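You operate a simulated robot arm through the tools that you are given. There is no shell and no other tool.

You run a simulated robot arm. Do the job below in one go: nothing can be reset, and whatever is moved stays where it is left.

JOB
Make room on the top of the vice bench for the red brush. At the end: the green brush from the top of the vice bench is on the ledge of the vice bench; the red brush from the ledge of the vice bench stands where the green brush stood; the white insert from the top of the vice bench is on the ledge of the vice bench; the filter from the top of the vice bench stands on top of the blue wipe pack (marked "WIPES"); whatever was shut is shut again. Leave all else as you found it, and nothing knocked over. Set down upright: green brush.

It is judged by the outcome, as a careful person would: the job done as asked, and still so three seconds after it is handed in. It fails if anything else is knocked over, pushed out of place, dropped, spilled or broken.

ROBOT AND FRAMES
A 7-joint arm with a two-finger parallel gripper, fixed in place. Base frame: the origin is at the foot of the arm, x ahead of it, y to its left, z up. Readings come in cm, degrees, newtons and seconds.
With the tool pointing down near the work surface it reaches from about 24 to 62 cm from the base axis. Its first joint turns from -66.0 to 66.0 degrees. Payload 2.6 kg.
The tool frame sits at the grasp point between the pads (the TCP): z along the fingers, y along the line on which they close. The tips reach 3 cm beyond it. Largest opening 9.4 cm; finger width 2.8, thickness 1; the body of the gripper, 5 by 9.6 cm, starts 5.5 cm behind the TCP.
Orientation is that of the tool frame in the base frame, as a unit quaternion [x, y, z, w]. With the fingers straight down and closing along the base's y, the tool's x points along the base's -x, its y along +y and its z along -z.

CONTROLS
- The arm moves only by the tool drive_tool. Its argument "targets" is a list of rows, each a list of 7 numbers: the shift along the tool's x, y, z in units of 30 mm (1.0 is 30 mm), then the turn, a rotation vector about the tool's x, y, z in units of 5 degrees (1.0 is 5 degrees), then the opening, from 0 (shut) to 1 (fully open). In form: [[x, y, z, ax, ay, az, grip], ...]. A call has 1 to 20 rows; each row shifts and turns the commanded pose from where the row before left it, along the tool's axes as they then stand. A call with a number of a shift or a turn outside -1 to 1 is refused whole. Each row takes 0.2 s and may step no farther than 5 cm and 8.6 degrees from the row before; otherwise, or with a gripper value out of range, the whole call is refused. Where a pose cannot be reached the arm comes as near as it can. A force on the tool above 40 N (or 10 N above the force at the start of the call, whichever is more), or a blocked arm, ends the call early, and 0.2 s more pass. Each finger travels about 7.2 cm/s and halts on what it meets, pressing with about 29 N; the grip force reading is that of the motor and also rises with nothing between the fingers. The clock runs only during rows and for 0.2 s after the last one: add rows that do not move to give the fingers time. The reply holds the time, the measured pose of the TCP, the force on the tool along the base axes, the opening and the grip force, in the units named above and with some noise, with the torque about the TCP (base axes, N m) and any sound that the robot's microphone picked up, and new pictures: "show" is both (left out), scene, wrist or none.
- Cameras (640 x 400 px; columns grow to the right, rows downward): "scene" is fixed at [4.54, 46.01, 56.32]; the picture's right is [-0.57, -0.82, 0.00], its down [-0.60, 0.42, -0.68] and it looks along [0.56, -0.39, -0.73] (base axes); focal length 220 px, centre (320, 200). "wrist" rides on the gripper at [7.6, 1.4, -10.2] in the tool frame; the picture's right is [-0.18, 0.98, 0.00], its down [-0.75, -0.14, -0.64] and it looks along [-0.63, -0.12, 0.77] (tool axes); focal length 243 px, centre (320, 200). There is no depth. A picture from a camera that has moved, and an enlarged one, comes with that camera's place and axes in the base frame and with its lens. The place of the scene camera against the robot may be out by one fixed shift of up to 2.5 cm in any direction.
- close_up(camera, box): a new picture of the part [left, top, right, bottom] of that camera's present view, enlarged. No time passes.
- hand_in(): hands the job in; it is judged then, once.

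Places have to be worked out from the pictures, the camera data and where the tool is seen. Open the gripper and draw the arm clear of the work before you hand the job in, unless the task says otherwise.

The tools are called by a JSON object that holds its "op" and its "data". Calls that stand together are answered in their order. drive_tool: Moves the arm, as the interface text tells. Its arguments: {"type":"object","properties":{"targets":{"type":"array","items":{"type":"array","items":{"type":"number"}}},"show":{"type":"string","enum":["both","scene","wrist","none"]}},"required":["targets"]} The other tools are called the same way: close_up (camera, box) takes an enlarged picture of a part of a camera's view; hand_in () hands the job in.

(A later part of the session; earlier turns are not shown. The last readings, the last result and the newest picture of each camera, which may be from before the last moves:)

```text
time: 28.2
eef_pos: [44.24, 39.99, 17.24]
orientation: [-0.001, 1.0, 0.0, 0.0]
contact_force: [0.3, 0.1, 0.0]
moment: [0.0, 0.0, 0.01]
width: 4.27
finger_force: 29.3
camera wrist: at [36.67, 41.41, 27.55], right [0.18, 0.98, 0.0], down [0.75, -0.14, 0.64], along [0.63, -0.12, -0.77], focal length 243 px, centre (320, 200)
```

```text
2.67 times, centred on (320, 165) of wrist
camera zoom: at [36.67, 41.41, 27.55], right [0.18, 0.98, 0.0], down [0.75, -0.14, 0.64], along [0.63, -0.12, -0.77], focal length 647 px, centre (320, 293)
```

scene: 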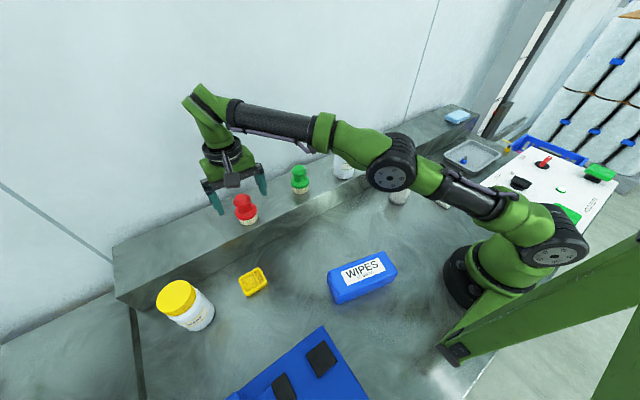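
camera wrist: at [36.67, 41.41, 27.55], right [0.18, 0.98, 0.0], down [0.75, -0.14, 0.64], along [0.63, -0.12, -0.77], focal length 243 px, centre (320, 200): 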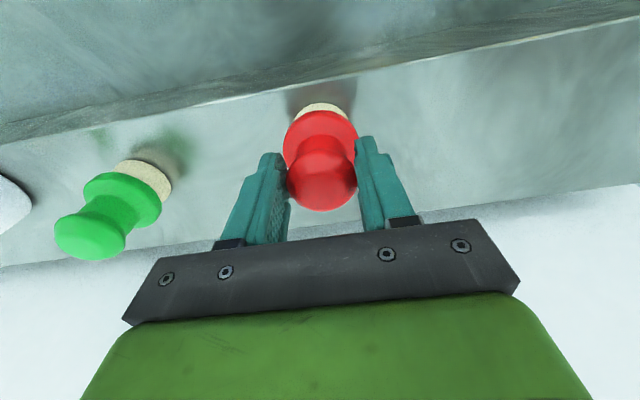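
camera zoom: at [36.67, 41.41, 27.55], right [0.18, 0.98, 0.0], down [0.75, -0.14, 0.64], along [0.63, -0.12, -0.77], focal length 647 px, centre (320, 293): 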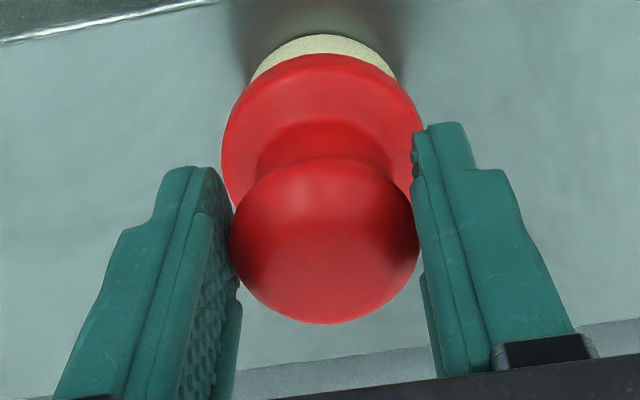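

The width is unchanged, so the red knob is simply 4.25 cm across and well held at 8.35 cm above its base. Vertical reach is tight here, so I'll lift about 1.2 cm and draw inward as I rise.

{"op": "drive_tool", "data": {"targets": [[0, 0, -0.15, 0, 0, 0, 0.2], [0, 0, -0.25, 0, 0, 0, 0.2], [0.25, -0.22, -0.15, 0, 0, 0, 0.2], [0.35, -0.3, -0.25, 0, 0, 0, 0.2], [0.35, -0.3, -0.35, 0, 0, 0, 0.2], [0.35, -0.3, -0.45, 0, 0, 0, 0.2], [0.2, -0.2, -0.6, 0, 0, 0, 0.2], [0, 0, -0.6, 0, 0, 0, 0.2], [0, 0, 0, 0, 0, 0, 0.2]]}}

```text
time: 30.2
eef_pos: [39.8, 35.97, 25.55]
orientation: [0.001, 1.0, 0.0, -0.001]
contact_force: [-0.3, -0.3, -1.0]
moment: [0.03, 0.01, 0.01]
width: 4.23
finger_force: 28.7
camera wrist: at [32.2, 37.45, 35.93], right [0.18, 0.98, 0.0], down [0.75, -0.14, 0.64], along [0.63, -0.12, -0.77], focal length 243 px, centre (320, 200)
```

scene: 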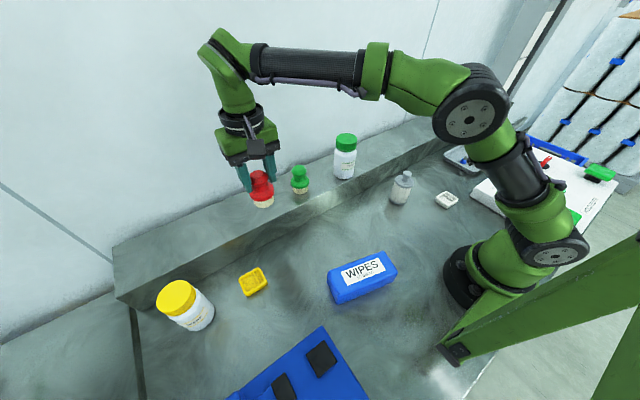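
wrist: 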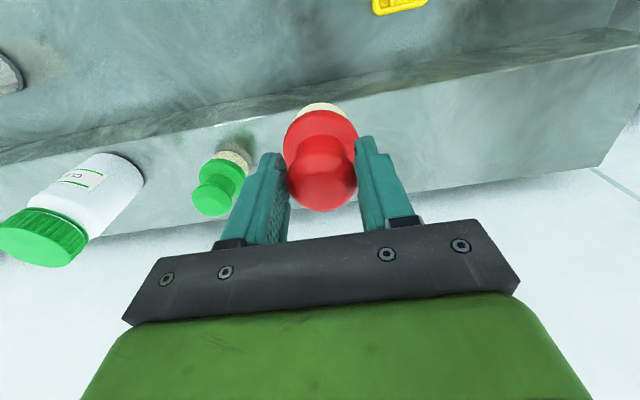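

The red brush is held upright and clear of everything. I'll carry it to above the green brush's old spot, (29.3, 9.93).

{"op": "drive_tool", "data": {"targets": [[0.125, -0.31, 0, 0, 0, 0, 0.2], [0.251, -0.62, 0, 0, 0, 0, 0.2], [0.251, -0.62, 0, 0, 0, 0, 0.2], [0.251, -0.62, 0, 0, 0, 0, 0.2], [0.251, -0.62, 0, 0, 0, 0, 0.2], [0.251, -0.62, 0, 0, 0, 0, 0.2], [0.251, -0.62, 0, 0, 0, 0, 0.2], [0.251, -0.62, 0, 0, 0, 0, 0.2], [0.251, -0.62, 0, 0, 0, 0, 0.2], [0.251, -0.62, 0, 0, 0, 0, 0.2], [0.251, -0.62, 0, 0, 0, 0, 0.2], [0.251, -0.62, 0, 0, 0, 0, 0.2], [0.251, -0.62, 0, 0, 0, 0, 0.2], [0.251, -0.62, 0, 0, 0, 0, 0.2], [0.125, -0.31, 0, 0, 0, 0, 0.2], [0, 0, 0, 0, 0, 0, 0.2], [0, 0, 0, 0, 0, 0, 0.2]], "show": "wrist"}}

```text
time: 33.8
eef_pos: [29.28, 10.06, 25.68]
orientation: [0.0, 1.0, 0.001, 0.001]
contact_force: [0.2, 0.3, 0.5]
moment: [-0.02, 0.02, 0.03]
width: 4.16
finger_force: 29.0
camera wrist: at [21.69, 11.43, 36.0], right [0.18, 0.98, 0.0], down [0.75, -0.14, 0.64], along [0.63, -0.12, -0.77], focal length 243 px, centre (320, 200)
```

wrist: 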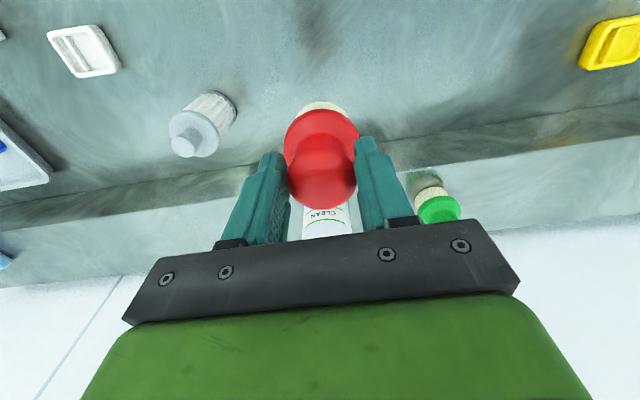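

I'm right over the target, so I'll lower to z≈9.4, about 1 cm above the expected touch.

{"op": "drive_tool", "data": {"targets": [[0, -0.03, 0.5, 0, 0, 0, 0.2], [0, 0, 0.733, 0, 0, 0, 0.2], [0, 0, 0.733, 0, 0, 0, 0.2], [0, 0, 0.733, 0, 0, 0, 0.2], [0, 0, 0.733, 0, 0, 0, 0.2], [0, 0, 0.733, 0, 0, 0, 0.2], [0, 0, 0.7, 0, 0, 0, 0.2], [0, 0, 0.4, 0, 0, 0, 0.2], [0, 0, 0.15, 0, 0, 0, 0.2], [0, 0, 0, 0, 0, 0, 0.2], [0, 0, 0, 0, 0, 0, 0.2]]}}

{"op": "close_up", "data": {"camera": "scene", "box": [330, 180, 410, 240]}}

```text
time: 36.2
eef_pos: [29.33, 9.87, 9.42]
orientation: [0.0, 1.0, -0.001, 0.0]
contact_force: [0.3, 0.5, -0.8]
moment: [-0.02, 0.02, -0.01]
width: 4.12
finger_force: 28.9
camera wrist: at [21.68, 11.33, 19.68], right [0.18, 0.98, 0.0], down [0.75, -0.14, 0.64], along [0.63, -0.12, -0.77], focal length 243 px, centre (320, 200)
```

scene: 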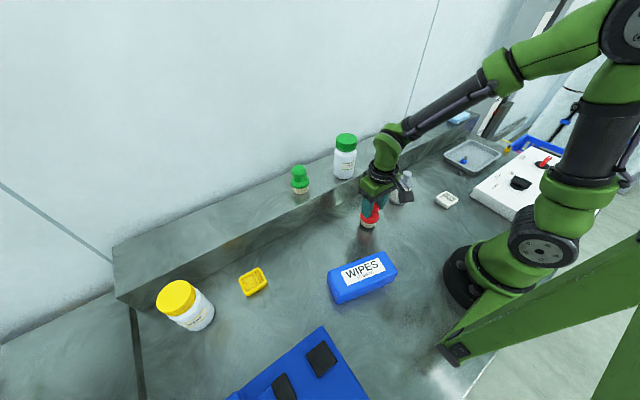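
wrist: 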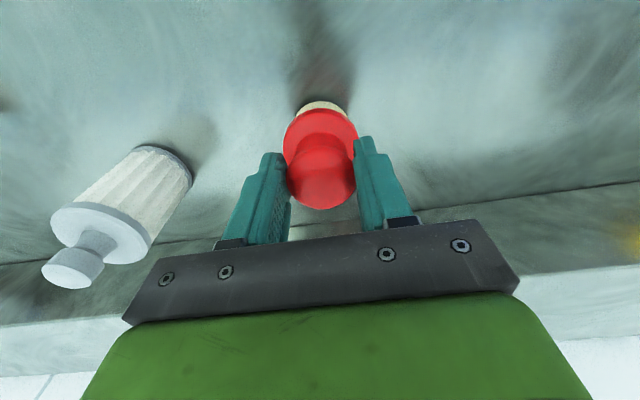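

```text
6.67 times, centred on (370, 210) of scene
camera zoom: at [4.54, 46.01, 56.32], right [-0.57, -0.82, 0.0], down [-0.6, 0.42, -0.68], along [0.56, -0.39, -0.73], focal length 1469 px, centre (-13, 133)
```

zoom: 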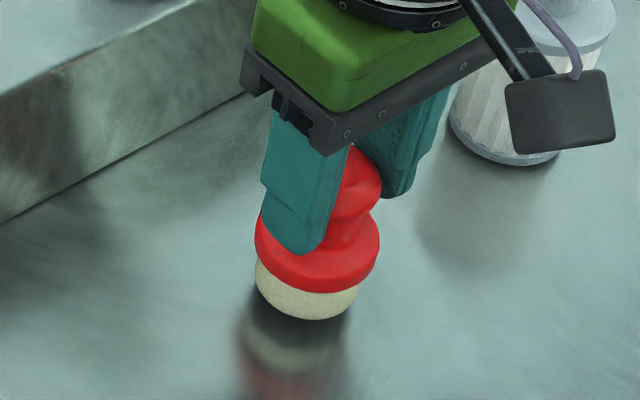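

The brush is still upright, with a visible gap of about 1 cm. I'll lower gently now.

{"op": "drive_tool", "data": {"targets": [[0, 0, 0.1, 0, 0, 0, 0.2], [0, 0, 0.1, 0, 0, 0, 0.2], [0, 0, 0.05, 0, 0, 0, 0.2], [0, 0, 0, 0, 0, 0, 0.2]], "show": "none"}}

{"op": "close_up", "data": {"camera": "scene", "box": [340, 195, 400, 240]}}

```text
time: 37.2
eef_pos: [29.26, 9.85, 8.64]
orientation: [0.0, 1.0, 0.001, 0.0]
contact_force: [0.0, -0.3, -1.0]
moment: [0.02, -0.01, 0.01]
width: 4.12
finger_force: 28.6
```

```text
8.89 times, centred on (370, 218) of scene
camera zoom: at [4.54, 46.01, 56.32], right [-0.57, -0.82, 0.0], down [-0.6, 0.42, -0.68], along [0.56, -0.39, -0.73], focal length 1958 px, centre (-124, 44)
```

zoom: 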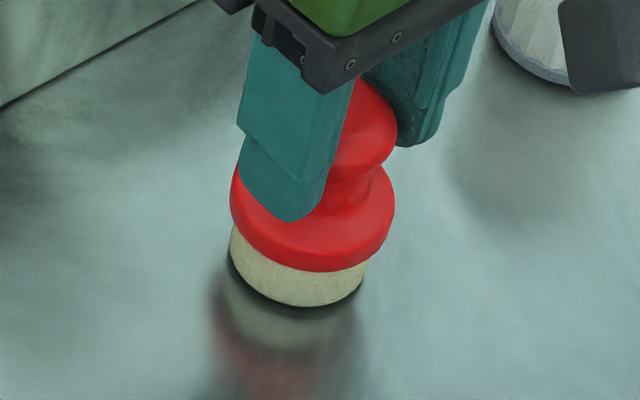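

Still a hair above the surface. I'll keep going in 1 mm steps until contact.

{"op": "drive_tool", "data": {"targets": [[0, 0, 0.04, 0, 0, 0, 0.2], [0, 0, 0.04, 0, 0, 0, 0.2], [0, 0, 0, 0, 0, 0, 0.2]], "show": "none"}}

{"op": "close_up", "data": {"camera": "scene", "box": [340, 195, 400, 240]}}

```text
time: 38.0
eef_pos: [29.15, 9.91, 8.4]
orientation: [0.0, 1.0, 0.0, 0.0]
contact_force: [-0.3, -0.5, 1.6]
moment: [0.03, 0.05, -0.03]
width: 4.1
finger_force: 29.1
```

```text
8.89 times, centred on (370, 218) of scene
camera zoom: at [4.54, 46.01, 56.32], right [-0.57, -0.82, 0.0], down [-0.6, 0.42, -0.68], along [0.56, -0.39, -0.73], focal length 1958 px, centre (-124, 44)
```

zoom: 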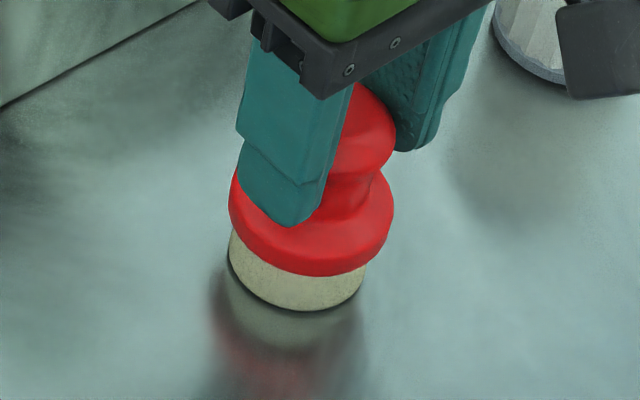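

Force has turned positive (+1.6 N), so it's just touching. One more half-millimetre, then I'll release.

{"op": "drive_tool", "data": {"targets": [[0, 0, 0.02, 0, 0, 0, 0.2], [0, 0, 0, 0, 0, 0, 0.2]], "show": "none"}}

```text
time: 38.6
eef_pos: [29.3, 10.0, 8.44]
orientation: [0.001, 1.0, 0.0, 0.0]
contact_force: [-5.7, -3.0, 20.5]
moment: [-0.25, 0.39, -0.02]
width: 4.08
finger_force: 29.3
```

Contact is firm now (20 N). I'll ease up half a millimetre, open, and look.

{"op": "drive_tool", "data": {"targets": [[0, 0, -0.02, 0, 0, 0, 0.2], [0, 0, 0, 0, 0, 0, 0.2], [0, 0, 0, 0, 0, 0, 0.5], [0, 0, 0, 0, 0, 0, 0.7], [0, 0, 0, 0, 0, 0, 0.9], [0, 0, 0, 0, 0, 0, 0.9], [0, 0, 0, 0, 0, 0, 0.9]]}}

{"op": "close_up", "data": {"camera": "scene", "box": [340, 190, 400, 240]}}

```text
time: 40.2
eef_pos: [29.27, 9.88, 8.37]
orientation: [0.0, 1.0, 0.0, 0.0]
contact_force: [0.0, -0.3, -0.5]
moment: [0.03, 0.02, -0.05]
width: 8.47
finger_force: 0.0
camera wrist: at [21.7, 11.34, 18.69], right [0.18, 0.98, 0.0], down [0.75, -0.14, 0.64], along [0.63, -0.12, -0.77], focal length 243 px, centre (320, 200)
```

scene: 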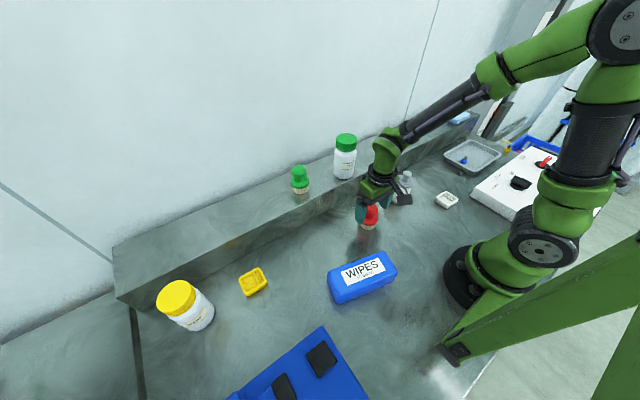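
wrist: 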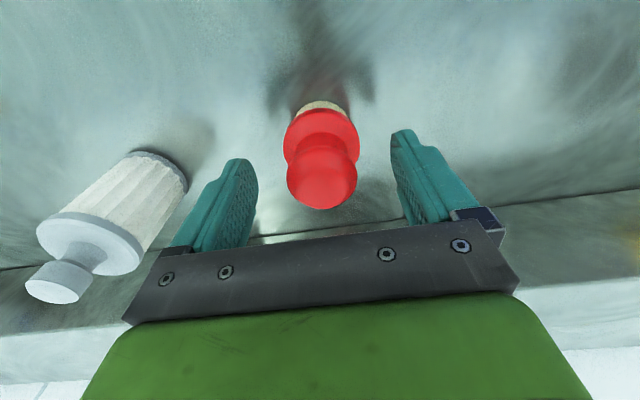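

```text
8.00 times, centred on (370, 215) of scene
camera zoom: at [4.54, 46.01, 56.32], right [-0.57, -0.82, 0.0], down [-0.6, 0.42, -0.68], along [0.56, -0.39, -0.73], focal length 1763 px, centre (-80, 80)
```

zoom: 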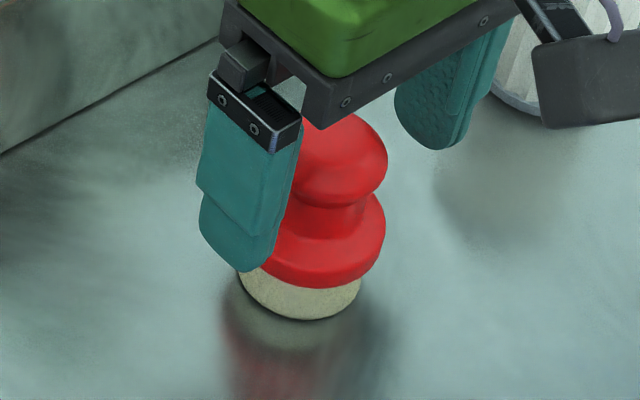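

The red brush stands upright within a couple of millimetres of where the green one was. Next I'll rise clear and move over between the filter and the white insert to measure both.

{"op": "drive_tool", "data": {"targets": [[0, 0, -0.5, 0, 0, 0, 1], [0, 0, -0.9, 0, 0, 0, 1], [0, 0, -0.9, 0, 0, 0, 1], [0, 0, -0.9, 0, 0, 0, 1], [0, 0, -0.9, 0, 0, 0, 1], [0, 0, -0.9, 0, 0, 0, 1], [0.054, -0.746, 0, 0, 0, 0, 1], [0.054, -0.746, 0, 0, 0, 0, 1], [0.054, -0.746, 0, 0, 0, 0, 1], [0.054, -0.746, 0, 0, 0, 0, 1], [0.054, -0.746, 0, 0, 0, 0, 1], [0.054, -0.746, 0, 0, 0, 0, 1], [0.054, -0.746, 0, 0, 0, 0, 1], [0.054, -0.746, 0, 0, 0, 0, 1], [0, 0, 0, 0, 0, 0, 1], [0, 0, 0, 0, 0, 0, 1]]}}

{"op": "close_up", "data": {"camera": "wrist", "box": [0, 0, 640, 240]}}

{"op": "close_up", "data": {"camera": "scene", "box": [330, 150, 480, 240]}}

```text
time: 43.6
eef_pos: [28.1, -8.12, 23.27]
orientation: [0.0, 1.0, 0.0, 0.0]
contact_force: [0.1, 0.0, -0.2]
moment: [-0.03, 0.02, 0.0]
width: 9.4
finger_force: 0.1
camera wrist: at [20.51, -6.59, 33.67], right [0.18, 0.98, 0.0], down [0.75, -0.14, 0.64], along [0.63, -0.12, -0.77], focal length 243 px, centre (320, 200)
```

scene: 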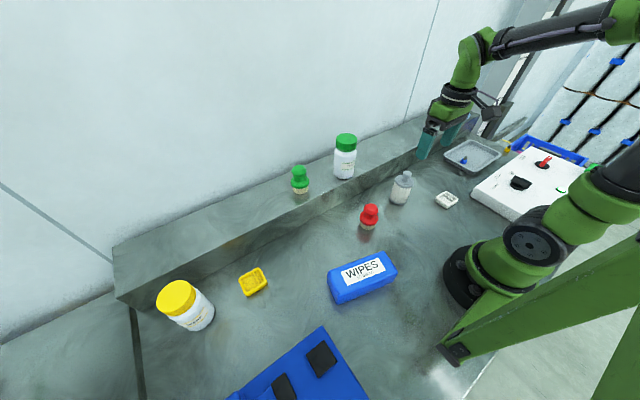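
wrist: 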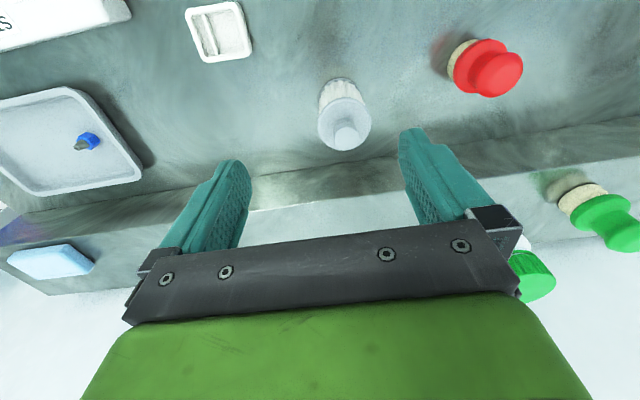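

```text
1.00 times, centred on (320, 120) of wrist (not enlarged: the box is as wide or as high as the picture)
camera zoom: at [20.51, -6.59, 33.67], right [0.18, 0.98, 0.0], down [0.75, -0.14, 0.64], along [0.63, -0.12, -0.77], focal length 243 px, centre (320, 280)
```

zoom: 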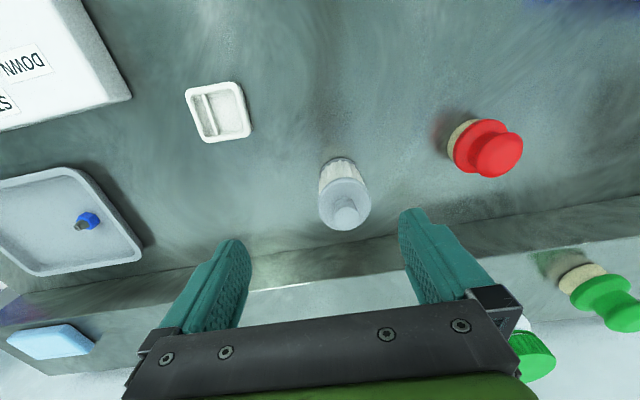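

```text
4.27 times, centred on (405, 195) of scene
camera zoom: at [4.54, 46.01, 56.32], right [-0.57, -0.82, 0.0], down [-0.6, 0.42, -0.68], along [0.56, -0.39, -0.73], focal length 940 px, centre (-43, 221)
```

zoom: 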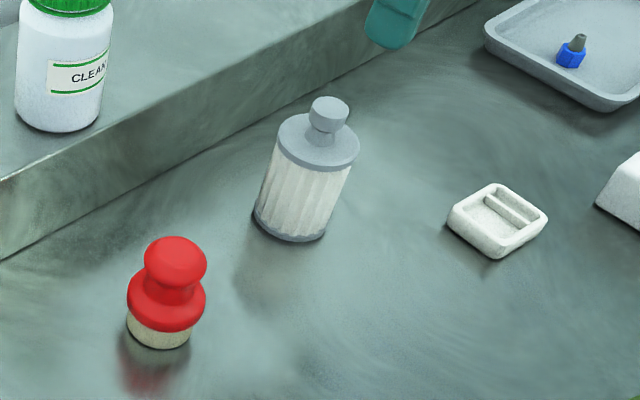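

The insert appears nearly axis-aligned, about 5.5 × 4.7 cm, centred near (21.5, -18). The filter is near (31.4, -6). I'll zoom in for accurate measurements of both.

{"op": "close_up", "data": {"camera": "wrist", "box": [170, 0, 270, 70]}}

{"op": "close_up", "data": {"camera": "wrist", "box": [290, 60, 400, 160]}}

{"op": "close_up", "data": {"camera": "scene", "box": [310, 230, 420, 310]}}

```text
5.71 times, centred on (220, 35) of wrist
camera zoom: at [20.51, -6.59, 33.67], right [0.18, 0.98, 0.0], down [0.75, -0.14, 0.64], along [0.63, -0.12, -0.77], focal length 1386 px, centre (891, 1143)
```

zoom: 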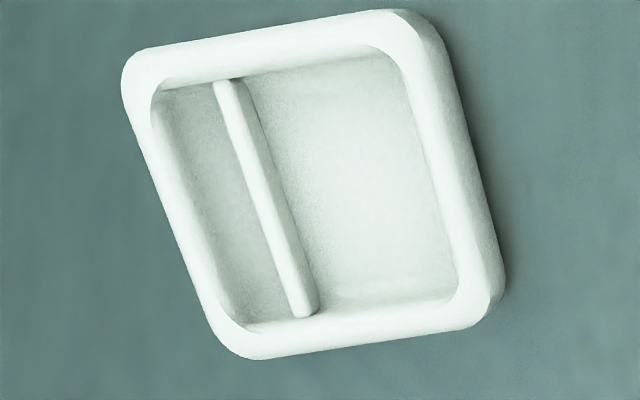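

```text
4.00 times, centred on (345, 110) of wrist
camera zoom: at [20.51, -6.59, 33.67], right [0.18, 0.98, 0.0], down [0.75, -0.14, 0.64], along [0.63, -0.12, -0.77], focal length 970 px, centre (220, 560)
```

zoom: 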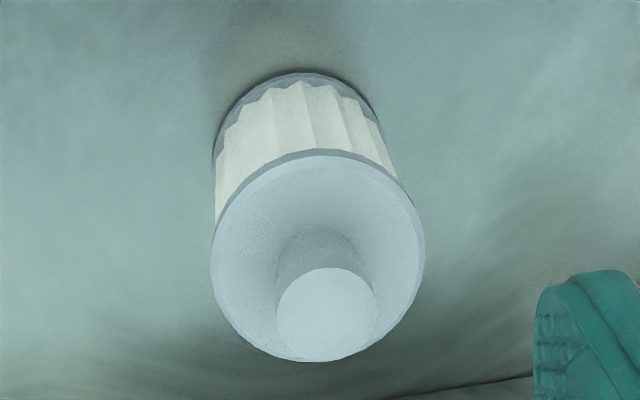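

```text
5.00 times, centred on (365, 270) of scene
camera zoom: at [4.54, 46.01, 56.32], right [-0.57, -0.82, 0.0], down [-0.6, 0.42, -0.68], along [0.56, -0.39, -0.73], focal length 1102 px, centre (95, -150)
```

zoom: 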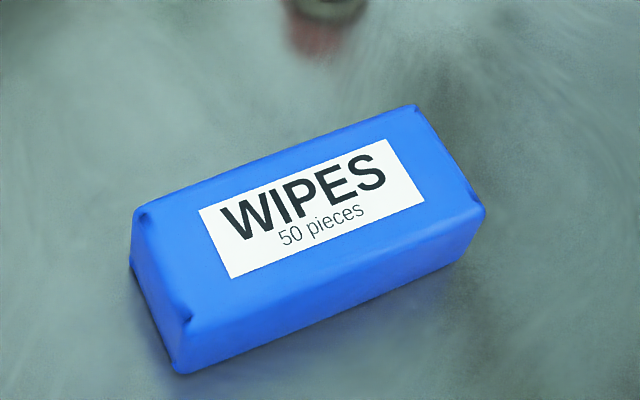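

The filter is about 5.6 cm across and 12 cm tall, standing near (31, -6). The pack's top is about 15 × 6 cm near (18, 23.7), turned roughly 13°. Since the filter base nearly fills the pack's width, I'll survey the pack from above first with an empty gripper.

{"op": "drive_tool", "data": {"targets": [[0, 0.667, 0, 0, 0, 0, 1], [0, 0.667, 0, 0, 0, 0, 1], [0, 0.667, 0, 0, 0, 0, 1], [0, 0.667, 0, 0, 0, 0, 1], [0, 0.667, 0, 0, 0, 0, 1], [0, 0.667, 0, 0, 0, 0, 1], [0, 0.667, 0, 0, 0, 0, 1], [0.3, 0.667, 0, 0, 0, 0, 1], [0.3, 0.667, 0, 0, 0, 0, 1], [0.3, 0.667, 0, 0, 0, 0, 1], [0.3, 0.667, 0, 0, 0, 0, 1], [0.4, 0.667, 0, 0, 0, 0, 1], [0.4, 0.667, 0, 0, 0, 0, 1], [0.4, 0.667, 0, 0, 0, 0, 1], [0.4, 0.667, 0, 0, 0, 0, 1], [0, 0, 0, 0, 0, 0, 1], [0, 0, 0, 0, 0, 0, 1]]}}

{"op": "close_up", "data": {"camera": "wrist", "box": [0, 0, 640, 240]}}

```text
time: 47.2
eef_pos: [19.54, 21.91, 23.41]
orientation: [0.0, 1.0, 0.0, 0.0]
contact_force: [0.7, -0.2, -0.9]
moment: [-0.03, -0.02, 0.02]
width: 9.42
finger_force: 0.0
camera wrist: at [12.0, 23.45, 33.7], right [0.18, 0.98, 0.0], down [0.75, -0.14, 0.64], along [0.63, -0.12, -0.77], focal length 243 px, centre (320, 200)
```

scene: 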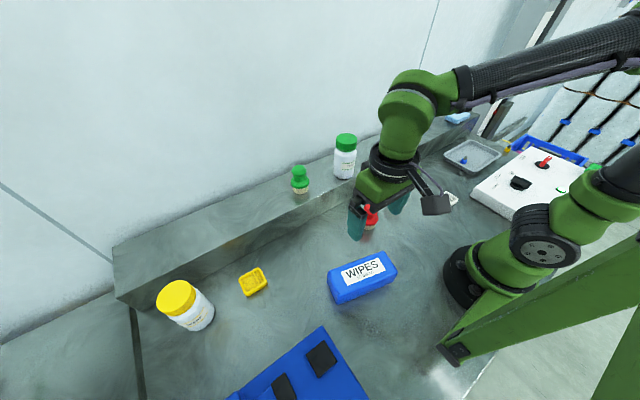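
wrist: 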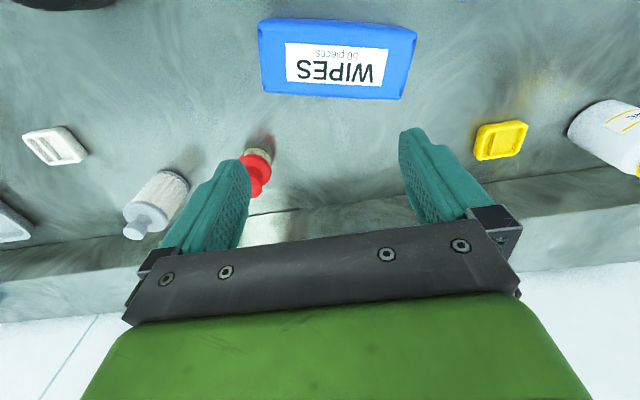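

```text
1.00 times, centred on (320, 120) of wrist (not enlarged: the box is as wide or as high as the picture)
camera zoom: at [12.0, 23.45, 33.7], right [0.18, 0.98, 0.0], down [0.75, -0.14, 0.64], along [0.63, -0.12, -0.77], focal length 243 px, centre (320, 280)
```

zoom: 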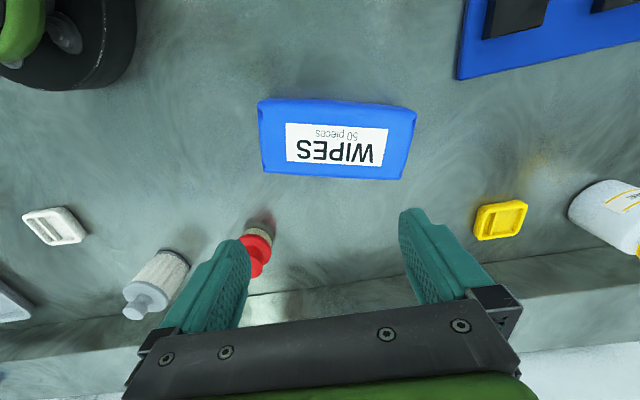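

The pack is in clear view; zooming in for its corners and height.

{"op": "close_up", "data": {"camera": "wrist", "box": [240, 0, 440, 125]}}

```text
3.20 times, centred on (340, 62) of wrist
camera zoom: at [12.0, 23.45, 33.7], right [0.18, 0.98, 0.0], down [0.75, -0.14, 0.64], along [0.63, -0.12, -0.77], focal length 776 px, centre (256, 640)
```

zoom: 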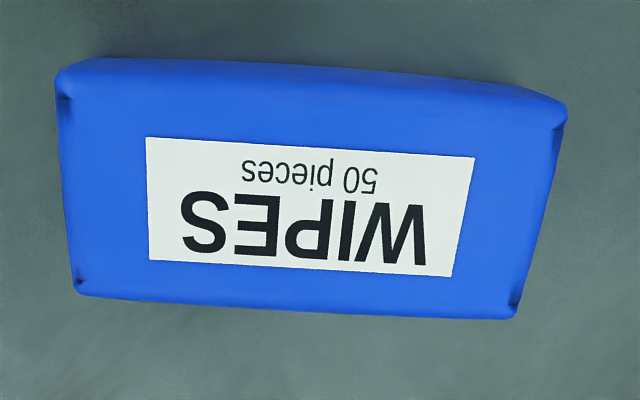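

The label centre, which is the pack centre, comes out at (17.8, 24.0), turned about 13°, with a top about 6.2 cm wide. Now I'll go over the filter for a straight-down look.

{"op": "drive_tool", "data": {"targets": [[-0.276, -0.669, 0, 0, 0, 0, 1], [-0.276, -0.669, 0, 0, 0, 0, 1], [-0.276, -0.669, 0, 0, 0, 0, 1], [-0.276, -0.669, 0, 0, 0, 0, 1], [-0.276, -0.669, 0, 0, 0, 0, 1], [-0.276, -0.669, 0, 0, 0, 0, 1], [-0.276, -0.669, 0, 0, 0, 0, 1], [-0.276, -0.669, 0, 0, 0, 0, 1], [-0.276, -0.669, 0, 0, 0, 0, 1], [-0.276, -0.669, 0, 0, 0, 0, 1], [-0.276, -0.669, 0, 0, 0, 0, 1], [-0.276, -0.669, 0, 0, 0, 0, 1], [-0.276, -0.669, 0, 0, 0, 0, 1], [-0.276, -0.669, 0, 0, 0, 0, 1], [0, 0, 0.5, 0, 0, 0, 1], [0, 0, 0, 0, 0, 0, 1], [0, 0, 0, 0, 0, 0, 1]]}}

{"op": "close_up", "data": {"camera": "wrist", "box": [240, 40, 400, 160]}}

```text
time: 50.8
eef_pos: [31.21, -6.12, 21.77]
orientation: [0.0, 1.0, 0.0, 0.0]
contact_force: [-1.6, -0.1, 0.3]
moment: [-0.03, 0.0, 0.01]
width: 9.4
finger_force: 0.1
camera wrist: at [23.71, -4.64, 32.11], right [0.18, 0.98, 0.0], down [0.75, -0.14, 0.64], along [0.63, -0.12, -0.77], focal length 243 px, centre (320, 200)
```

scene: 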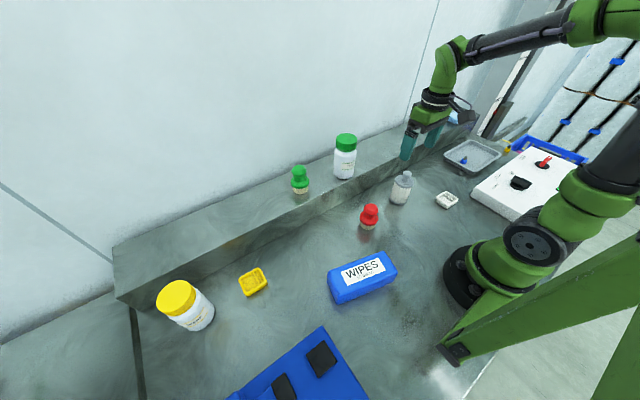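
wrist: 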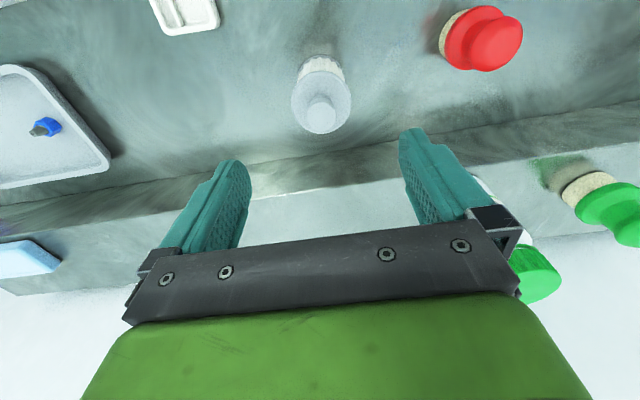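

```text
3.33 times, centred on (320, 100) of wrist
camera zoom: at [23.71, -4.64, 32.11], right [0.18, 0.98, 0.0], down [0.75, -0.14, 0.64], along [0.63, -0.12, -0.77], focal length 809 px, centre (320, 533)
```

zoom: 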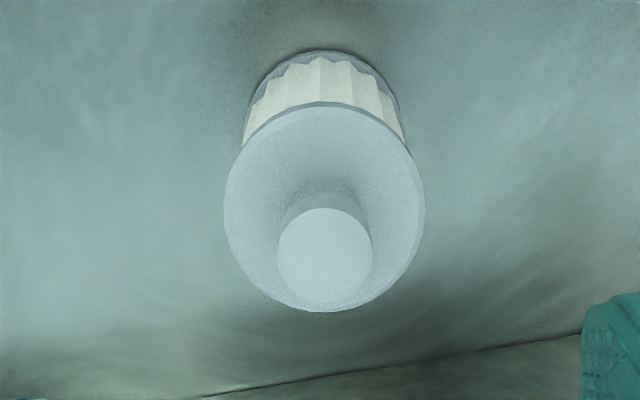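

The filter is confirmed at (31.1, -5.96), with cap top z≈9 and knob top z≈12.4. I'll centre over it and come down to z≈9.6 to check the knob's clearance under the palm.

{"op": "drive_tool", "data": {"targets": [[0.05, 0.03, 0.5, 0, 0, 0, 1], [0, 0, 0.8, 0, 0, 0, 1], [0, 0, 0.8, 0, 0, 0, 1], [0, 0, 0.8, 0, 0, 0, 1], [0, 0, 0.7, 0, 0, 0, 1], [0, 0, 0.45, 0, 0, 0, 1], [0, 0, 0, 0, 0, 0, 1], [0, 0, 0, 0, 0, 0, 1]]}}

{"op": "close_up", "data": {"camera": "scene", "box": [360, 140, 450, 220]}}

```text
time: 52.6
eef_pos: [30.99, -6.06, 9.7]
orientation: [0.001, 1.0, 0.0, 0.0]
contact_force: [0.1, -0.3, -0.4]
moment: [0.0, 0.01, -0.01]
width: 9.4
finger_force: 0.0
camera wrist: at [23.52, -4.58, 20.03], right [0.18, 0.98, 0.0], down [0.75, -0.14, 0.64], along [0.63, -0.12, -0.77], focal length 243 px, centre (320, 200)
```

scene: 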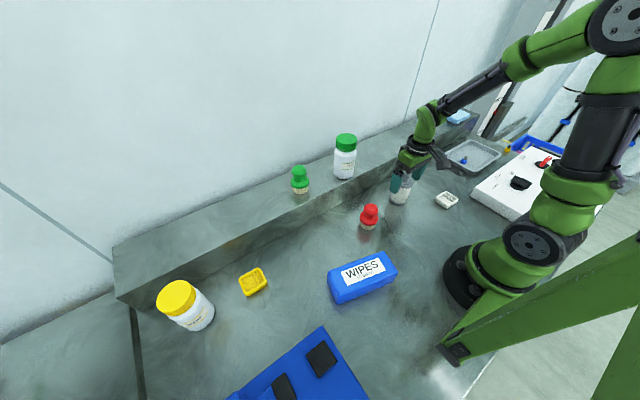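
wrist: 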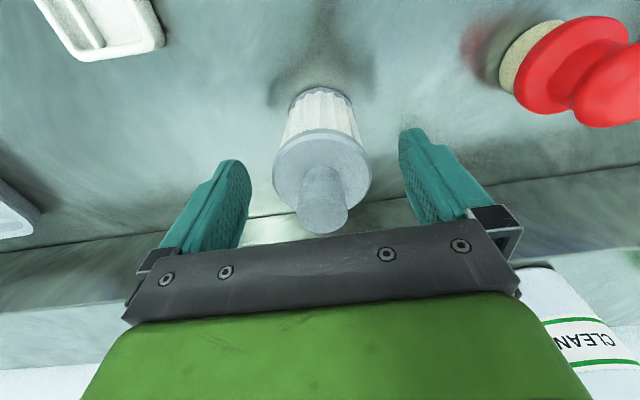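

```text
5.00 times, centred on (405, 180) of scene
camera zoom: at [4.54, 46.01, 56.32], right [-0.57, -0.82, 0.0], down [-0.6, 0.42, -0.68], along [0.56, -0.39, -0.73], focal length 1102 px, centre (-105, 300)
```

zoom: 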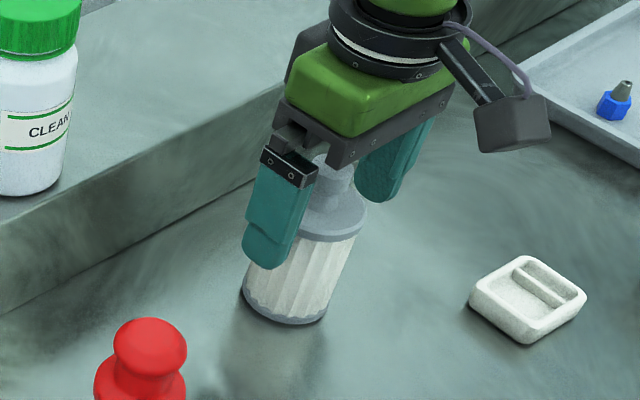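

The filter is centred and the knob top (z≈12.2) will stay about 1 cm below the palm. I'll lower 2 cm more and close.

{"op": "drive_tool", "data": {"targets": [[0, 0, 0.35, 0, 0, 0, 1], [0, 0, 0.3, 0, 0, 0, 1], [0, 0, 0, 0, 0, 0, 1], [0, 0, 0, 0, 0, 0, 0.8], [0, 0, 0, 0, 0, 0, 0.65], [0, 0, 0, 0, 0, 0, 0.4], [0, 0, 0, 0, 0, 0, 0.4], [0, 0, 0, 0, 0, 0, 0.4]]}}

{"op": "close_up", "data": {"camera": "scene", "box": [360, 140, 450, 220]}}

```text
time: 54.4
eef_pos: [31.11, -6.04, 7.83]
orientation: [-0.001, 1.0, 0.0, 0.0]
contact_force: [0.4, -0.9, 0.2]
moment: [-0.03, 0.01, -0.03]
width: 5.95
finger_force: 29.3
camera wrist: at [23.5, -4.61, 18.12], right [0.18, 0.98, 0.0], down [0.75, -0.14, 0.64], along [0.63, -0.12, -0.77], focal length 243 px, centre (320, 200)
```

scene: 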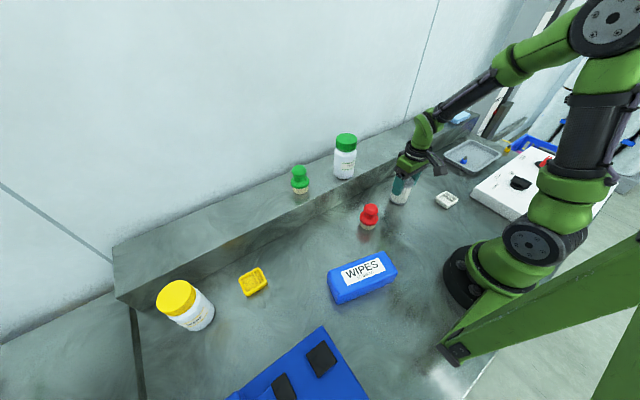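
wrist: 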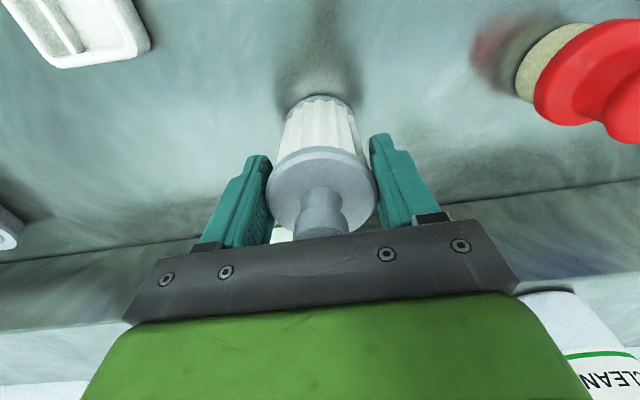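

```text
5.00 times, centred on (405, 180) of scene
camera zoom: at [4.54, 46.01, 56.32], right [-0.57, -0.82, 0.0], down [-0.6, 0.42, -0.68], along [0.56, -0.39, -0.73], focal length 1102 px, centre (-105, 300)
```

zoom: 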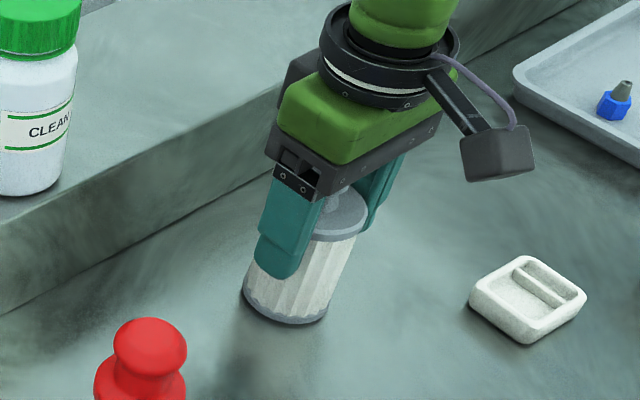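

The filter is held at its cap rim (5.95 cm, 29 N). I'll lift slowly to travel height and check that it hangs straight.

{"op": "drive_tool", "data": {"targets": [[0, 0, -0.1, 0, 0, 0, 0.4], [0, 0, -0.2, 0, 0, 0, 0.4], [0, 0, -0.4, 0, 0, 0, 0.4], [0, 0, -0.6, 0, 0, 0, 0.4], [0, 0, -0.67, 0, 0, 0, 0.4], [0, 0, -0.67, 0, 0, 0, 0.4], [0, 0, -0.67, 0, 0, 0, 0.4], [0, 0, -0.67, 0, 0, 0, 0.4], [0, 0, -0.67, 0, 0, 0, 0.4], [0, 0, -0.4, 0, 0, 0, 0.4], [0, 0, 0, 0, 0, 0, 0.4]]}}

{"op": "close_up", "data": {"camera": "scene", "box": [360, 100, 470, 200]}}

```text
time: 56.8
eef_pos: [30.96, -6.1, 23.01]
orientation: [0.001, 1.0, -0.001, -0.001]
contact_force: [-0.2, 0.0, -0.7]
moment: [-0.01, 0.0, -0.03]
width: 5.93
finger_force: 28.8
camera wrist: at [23.41, -4.64, 33.24], right [0.18, 0.98, 0.0], down [0.75, -0.14, 0.64], along [0.63, -0.12, -0.77], focal length 243 px, centre (320, 200)
```

scene: 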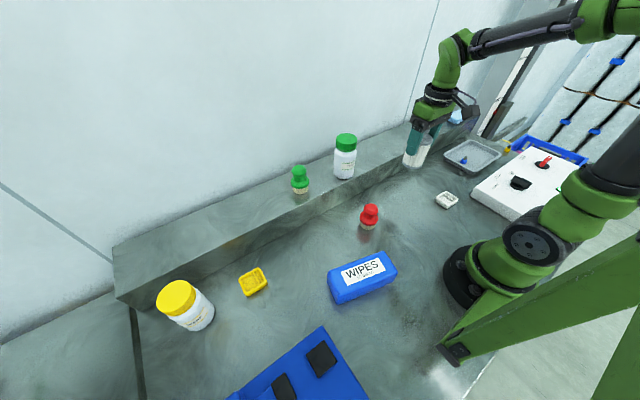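
wrist: 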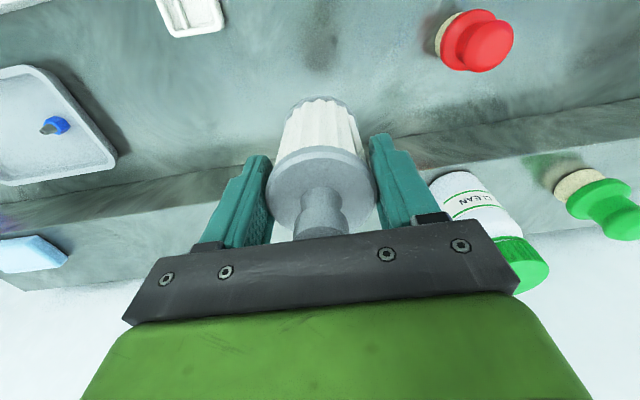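

```text
4.00 times, centred on (415, 150) of scene
camera zoom: at [4.54, 46.01, 56.32], right [-0.57, -0.82, 0.0], down [-0.6, 0.42, -0.68], along [0.56, -0.39, -0.73], focal length 881 px, centre (-60, 400)
```

zoom: 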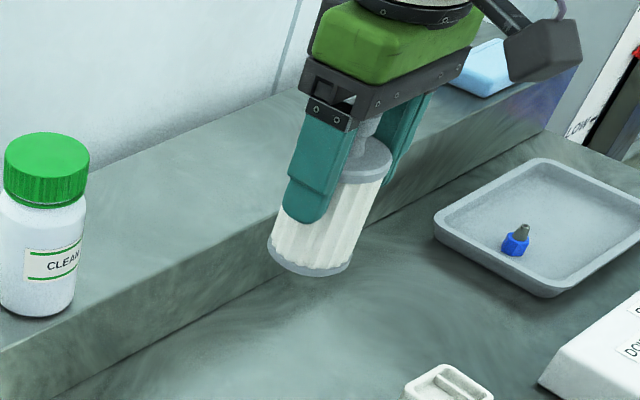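

It hangs straight and is well clear. I'll carry it around to above the pack centre.

{"op": "drive_tool", "data": {"targets": [[0.04, 0.333, 0, 0, 0, 0, 0.4], [0.083, 0.667, 0, 0, 0, 0, 0.4], [0.083, 0.667, 0, 0, 0, 0, 0.4], [0.083, 0.667, 0, 0, 0, 0, 0.4], [0.083, 0.667, 0, 0, 0, 0, 0.4], [0.083, 0.667, 0, 0, 0, 0, 0.4], [0.083, 0.667, 0, 0, 0, 0, 0.4], [0.083, 0.667, 0, 0, 0, 0, 0.4], [0.25, 0.6, 0, 0, 0, 0, 0.4], [0.42, 0.517, 0, 0, 0, 0, 0.4], [0.42, 0.517, 0, 0, 0, 0, 0.4], [0.42, 0.517, 0, 0, 0, 0, 0.4], [0.42, 0.517, 0, 0, 0, 0, 0.4], [0.42, 0.517, 0, 0, 0, 0, 0.4], [0.42, 0.517, 0, 0, 0, 0, 0.4], [0.42, 0.517, 0, 0, 0, 0, 0.4], [0.42, 0.517, 0, 0, 0, 0, 0.4], [0.21, 0.25, 0, 0, 0, 0, 0.4], [0, 0, 0, 0, 0, 0, 0.4], [0, 0, 0, 0, 0, 0, 0.4]]}}

```text
time: 61.0
eef_pos: [17.78, 23.95, 22.94]
orientation: [0.001, 1.0, 0.0, 0.0]
contact_force: [0.3, 0.3, -1.0]
moment: [-0.01, -0.04, -0.03]
width: 5.94
finger_force: 29.0
camera wrist: at [10.17, 25.35, 33.31], right [0.18, 0.98, 0.0], down [0.75, -0.14, 0.64], along [0.63, -0.12, -0.77], focal length 243 px, centre (320, 200)
```

scene: 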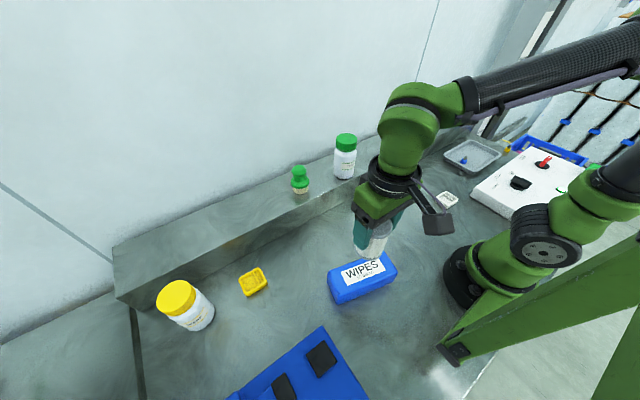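
wrist: 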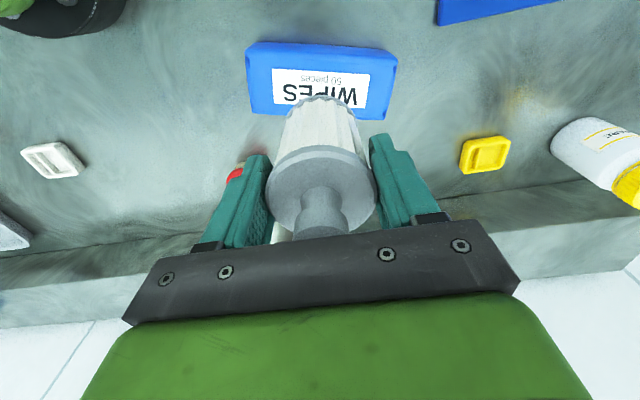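

I'm over the pack centre: my fresh corner estimates give (18.0, 23.95), and the filter axis is at about (17.9, 24.0). I'll lower to z≈15 and then look from both views.

{"op": "drive_tool", "data": {"targets": [[0, 0, 0.4, 0, 0, 0, 0.4], [0, 0, 0.6, 0, 0, 0, 0.4], [0, 0, 0.6, 0, 0, 0, 0.4], [0, 0, 0.6, 0, 0, 0, 0.4], [0, 0, 0.4, 0, 0, 0, 0.4], [0, 0, 0, 0, 0, 0, 0.4], [0, 0, 0, 0, 0, 0, 0.4]]}}

{"op": "close_up", "data": {"camera": "scene", "box": [310, 220, 420, 310]}}

{"op": "close_up", "data": {"camera": "wrist", "box": [200, 40, 440, 190]}}

```text
time: 62.6
eef_pos: [17.66, 23.99, 15.18]
orientation: [0.0, 1.0, 0.001, 0.0]
contact_force: [-0.7, 0.1, -0.9]
moment: [0.01, 0.01, 0.01]
width: 5.91
finger_force: 28.5
camera wrist: at [10.21, 25.33, 25.42], right [0.18, 0.98, 0.0], down [0.75, -0.14, 0.64], along [0.63, -0.12, -0.77], focal length 243 px, centre (320, 200)
```

scene: 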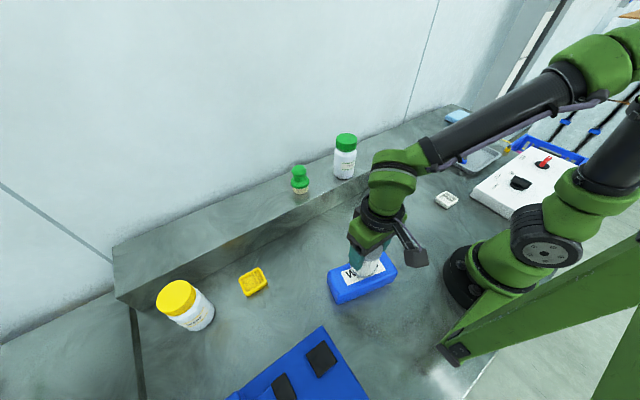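
wrist: 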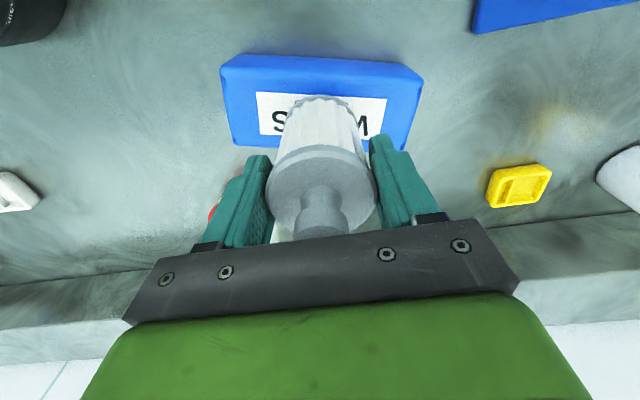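

```text
4.44 times, centred on (365, 265) of scene
camera zoom: at [4.54, 46.01, 56.32], right [-0.57, -0.82, 0.0], down [-0.6, 0.42, -0.68], along [0.56, -0.39, -0.73], focal length 979 px, centre (120, -89)
```

zoom: 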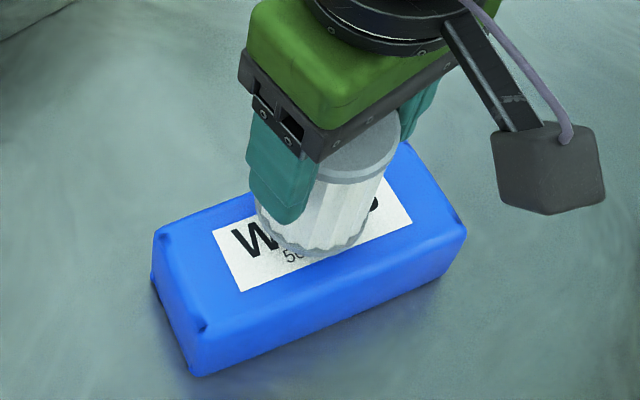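

```text
2.67 times, centred on (320, 115) of wrist
camera zoom: at [10.21, 25.33, 25.42], right [0.18, 0.98, 0.0], down [0.75, -0.14, 0.64], along [0.63, -0.12, -0.77], focal length 647 px, centre (320, 427)
```

zoom: 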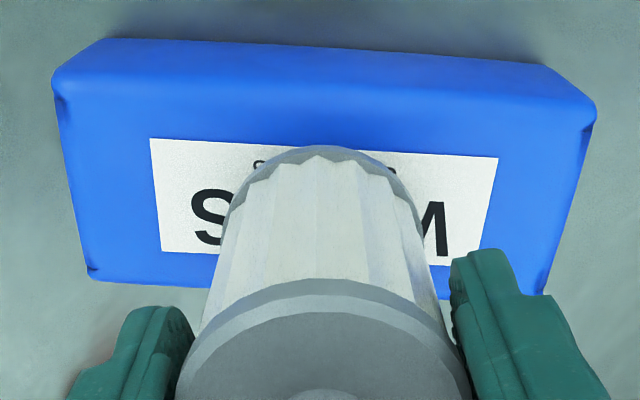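

The filter is upright over the label. Reworking its axis with the true 5.95 cm cap, it sits about 0.5 cm ahead (+x) of the TCP, so I'll shift −0.4 cm in x. Then I'll lower toward contact in small steps.

{"op": "drive_tool", "data": {"targets": [[0.13, 0, 0, 0, 0, 0, 0.4], [0, 0, 0.15, 0, 0, 0, 0.4], [0, 0, 0.15, 0, 0, 0, 0.4], [0, 0, 0, 0, 0, 0, 0.4], [0, 0, 0, 0, 0, 0, 0.4]], "show": "none"}}

{"op": "close_up", "data": {"camera": "scene", "box": [310, 220, 420, 310]}}

{"op": "close_up", "data": {"camera": "wrist", "box": [200, 40, 440, 190]}}

```text
time: 63.8
eef_pos: [17.3, 23.83, 14.21]
orientation: [0.0, 1.0, 0.0, 0.001]
contact_force: [-0.6, -0.2, -1.0]
moment: [-0.01, 0.03, -0.03]
width: 5.92
finger_force: 29.2
```

```text
4.44 times, centred on (365, 265) of scene
camera zoom: at [4.54, 46.01, 56.32], right [-0.57, -0.82, 0.0], down [-0.6, 0.42, -0.68], along [0.56, -0.39, -0.73], focal length 979 px, centre (120, -89)
```

zoom: 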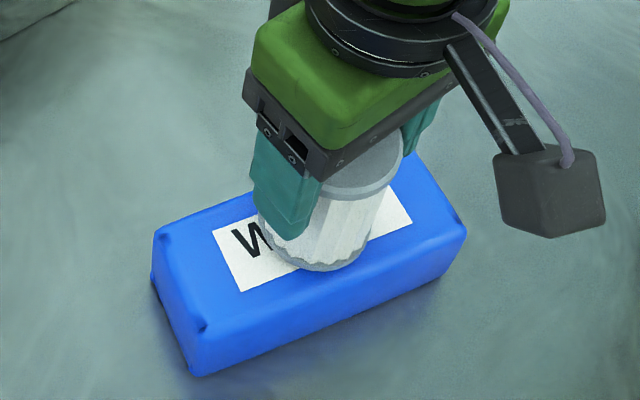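

```text
2.67 times, centred on (320, 115) of wrist
camera zoom: at [9.81, 25.32, 24.53], right [0.18, 0.98, 0.0], down [0.75, -0.14, 0.64], along [0.63, -0.12, -0.77], focal length 647 px, centre (320, 427)
```

zoom: 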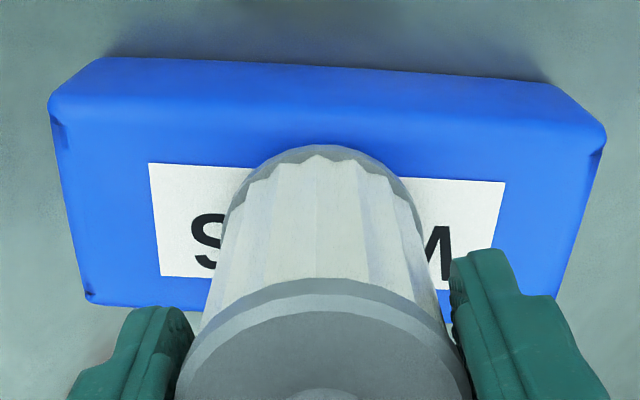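

The filter is centred over the label. I'll continue down in small steps, watching the force.

{"op": "drive_tool", "data": {"targets": [[0, 0, 0.07, 0, 0, 0, 0.4], [0, 0, 0.07, 0, 0, 0, 0.4], [0, 0, 0, 0, 0, 0, 0.4]], "show": "none"}}

{"op": "close_up", "data": {"camera": "scene", "box": [325, 230, 405, 295]}}

```text
time: 64.6
eef_pos: [17.33, 23.92, 13.83]
orientation: [0.0, 1.0, 0.0, -0.001]
contact_force: [-0.7, 0.0, -1.1]
moment: [-0.01, 0.0, 0.01]
width: 5.91
finger_force: 28.8
```

```text
6.15 times, centred on (365, 262) of scene
camera zoom: at [4.54, 46.01, 56.32], right [-0.57, -0.82, 0.0], down [-0.6, 0.42, -0.68], along [0.56, -0.39, -0.73], focal length 1356 px, centre (43, -185)
```

zoom: 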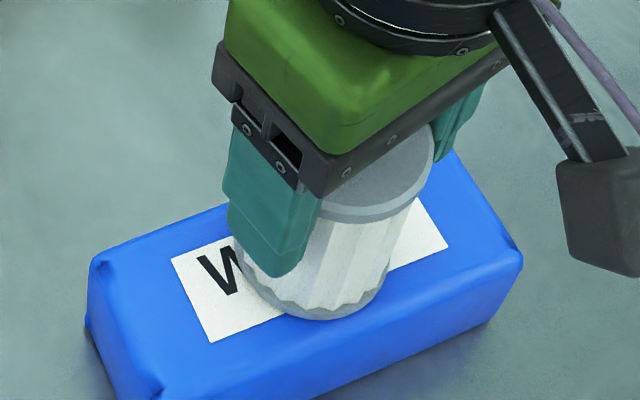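

No contact yet at 13.8. I'll step down further.

{"op": "drive_tool", "data": {"targets": [[0, 0, 0.06, 0, 0, 0, 0.4], [0, 0, 0.06, 0, 0, 0, 0.4], [0, 0, 0, 0, 0, 0, 0.4]], "show": "none"}}

```text
time: 65.4
eef_pos: [17.42, 23.99, 13.59]
orientation: [-0.001, 1.0, 0.002, 0.002]
contact_force: [7.6, -0.8, 20.8]
moment: [-0.05, -0.26, -0.04]
width: 5.77
finger_force: 28.9
```

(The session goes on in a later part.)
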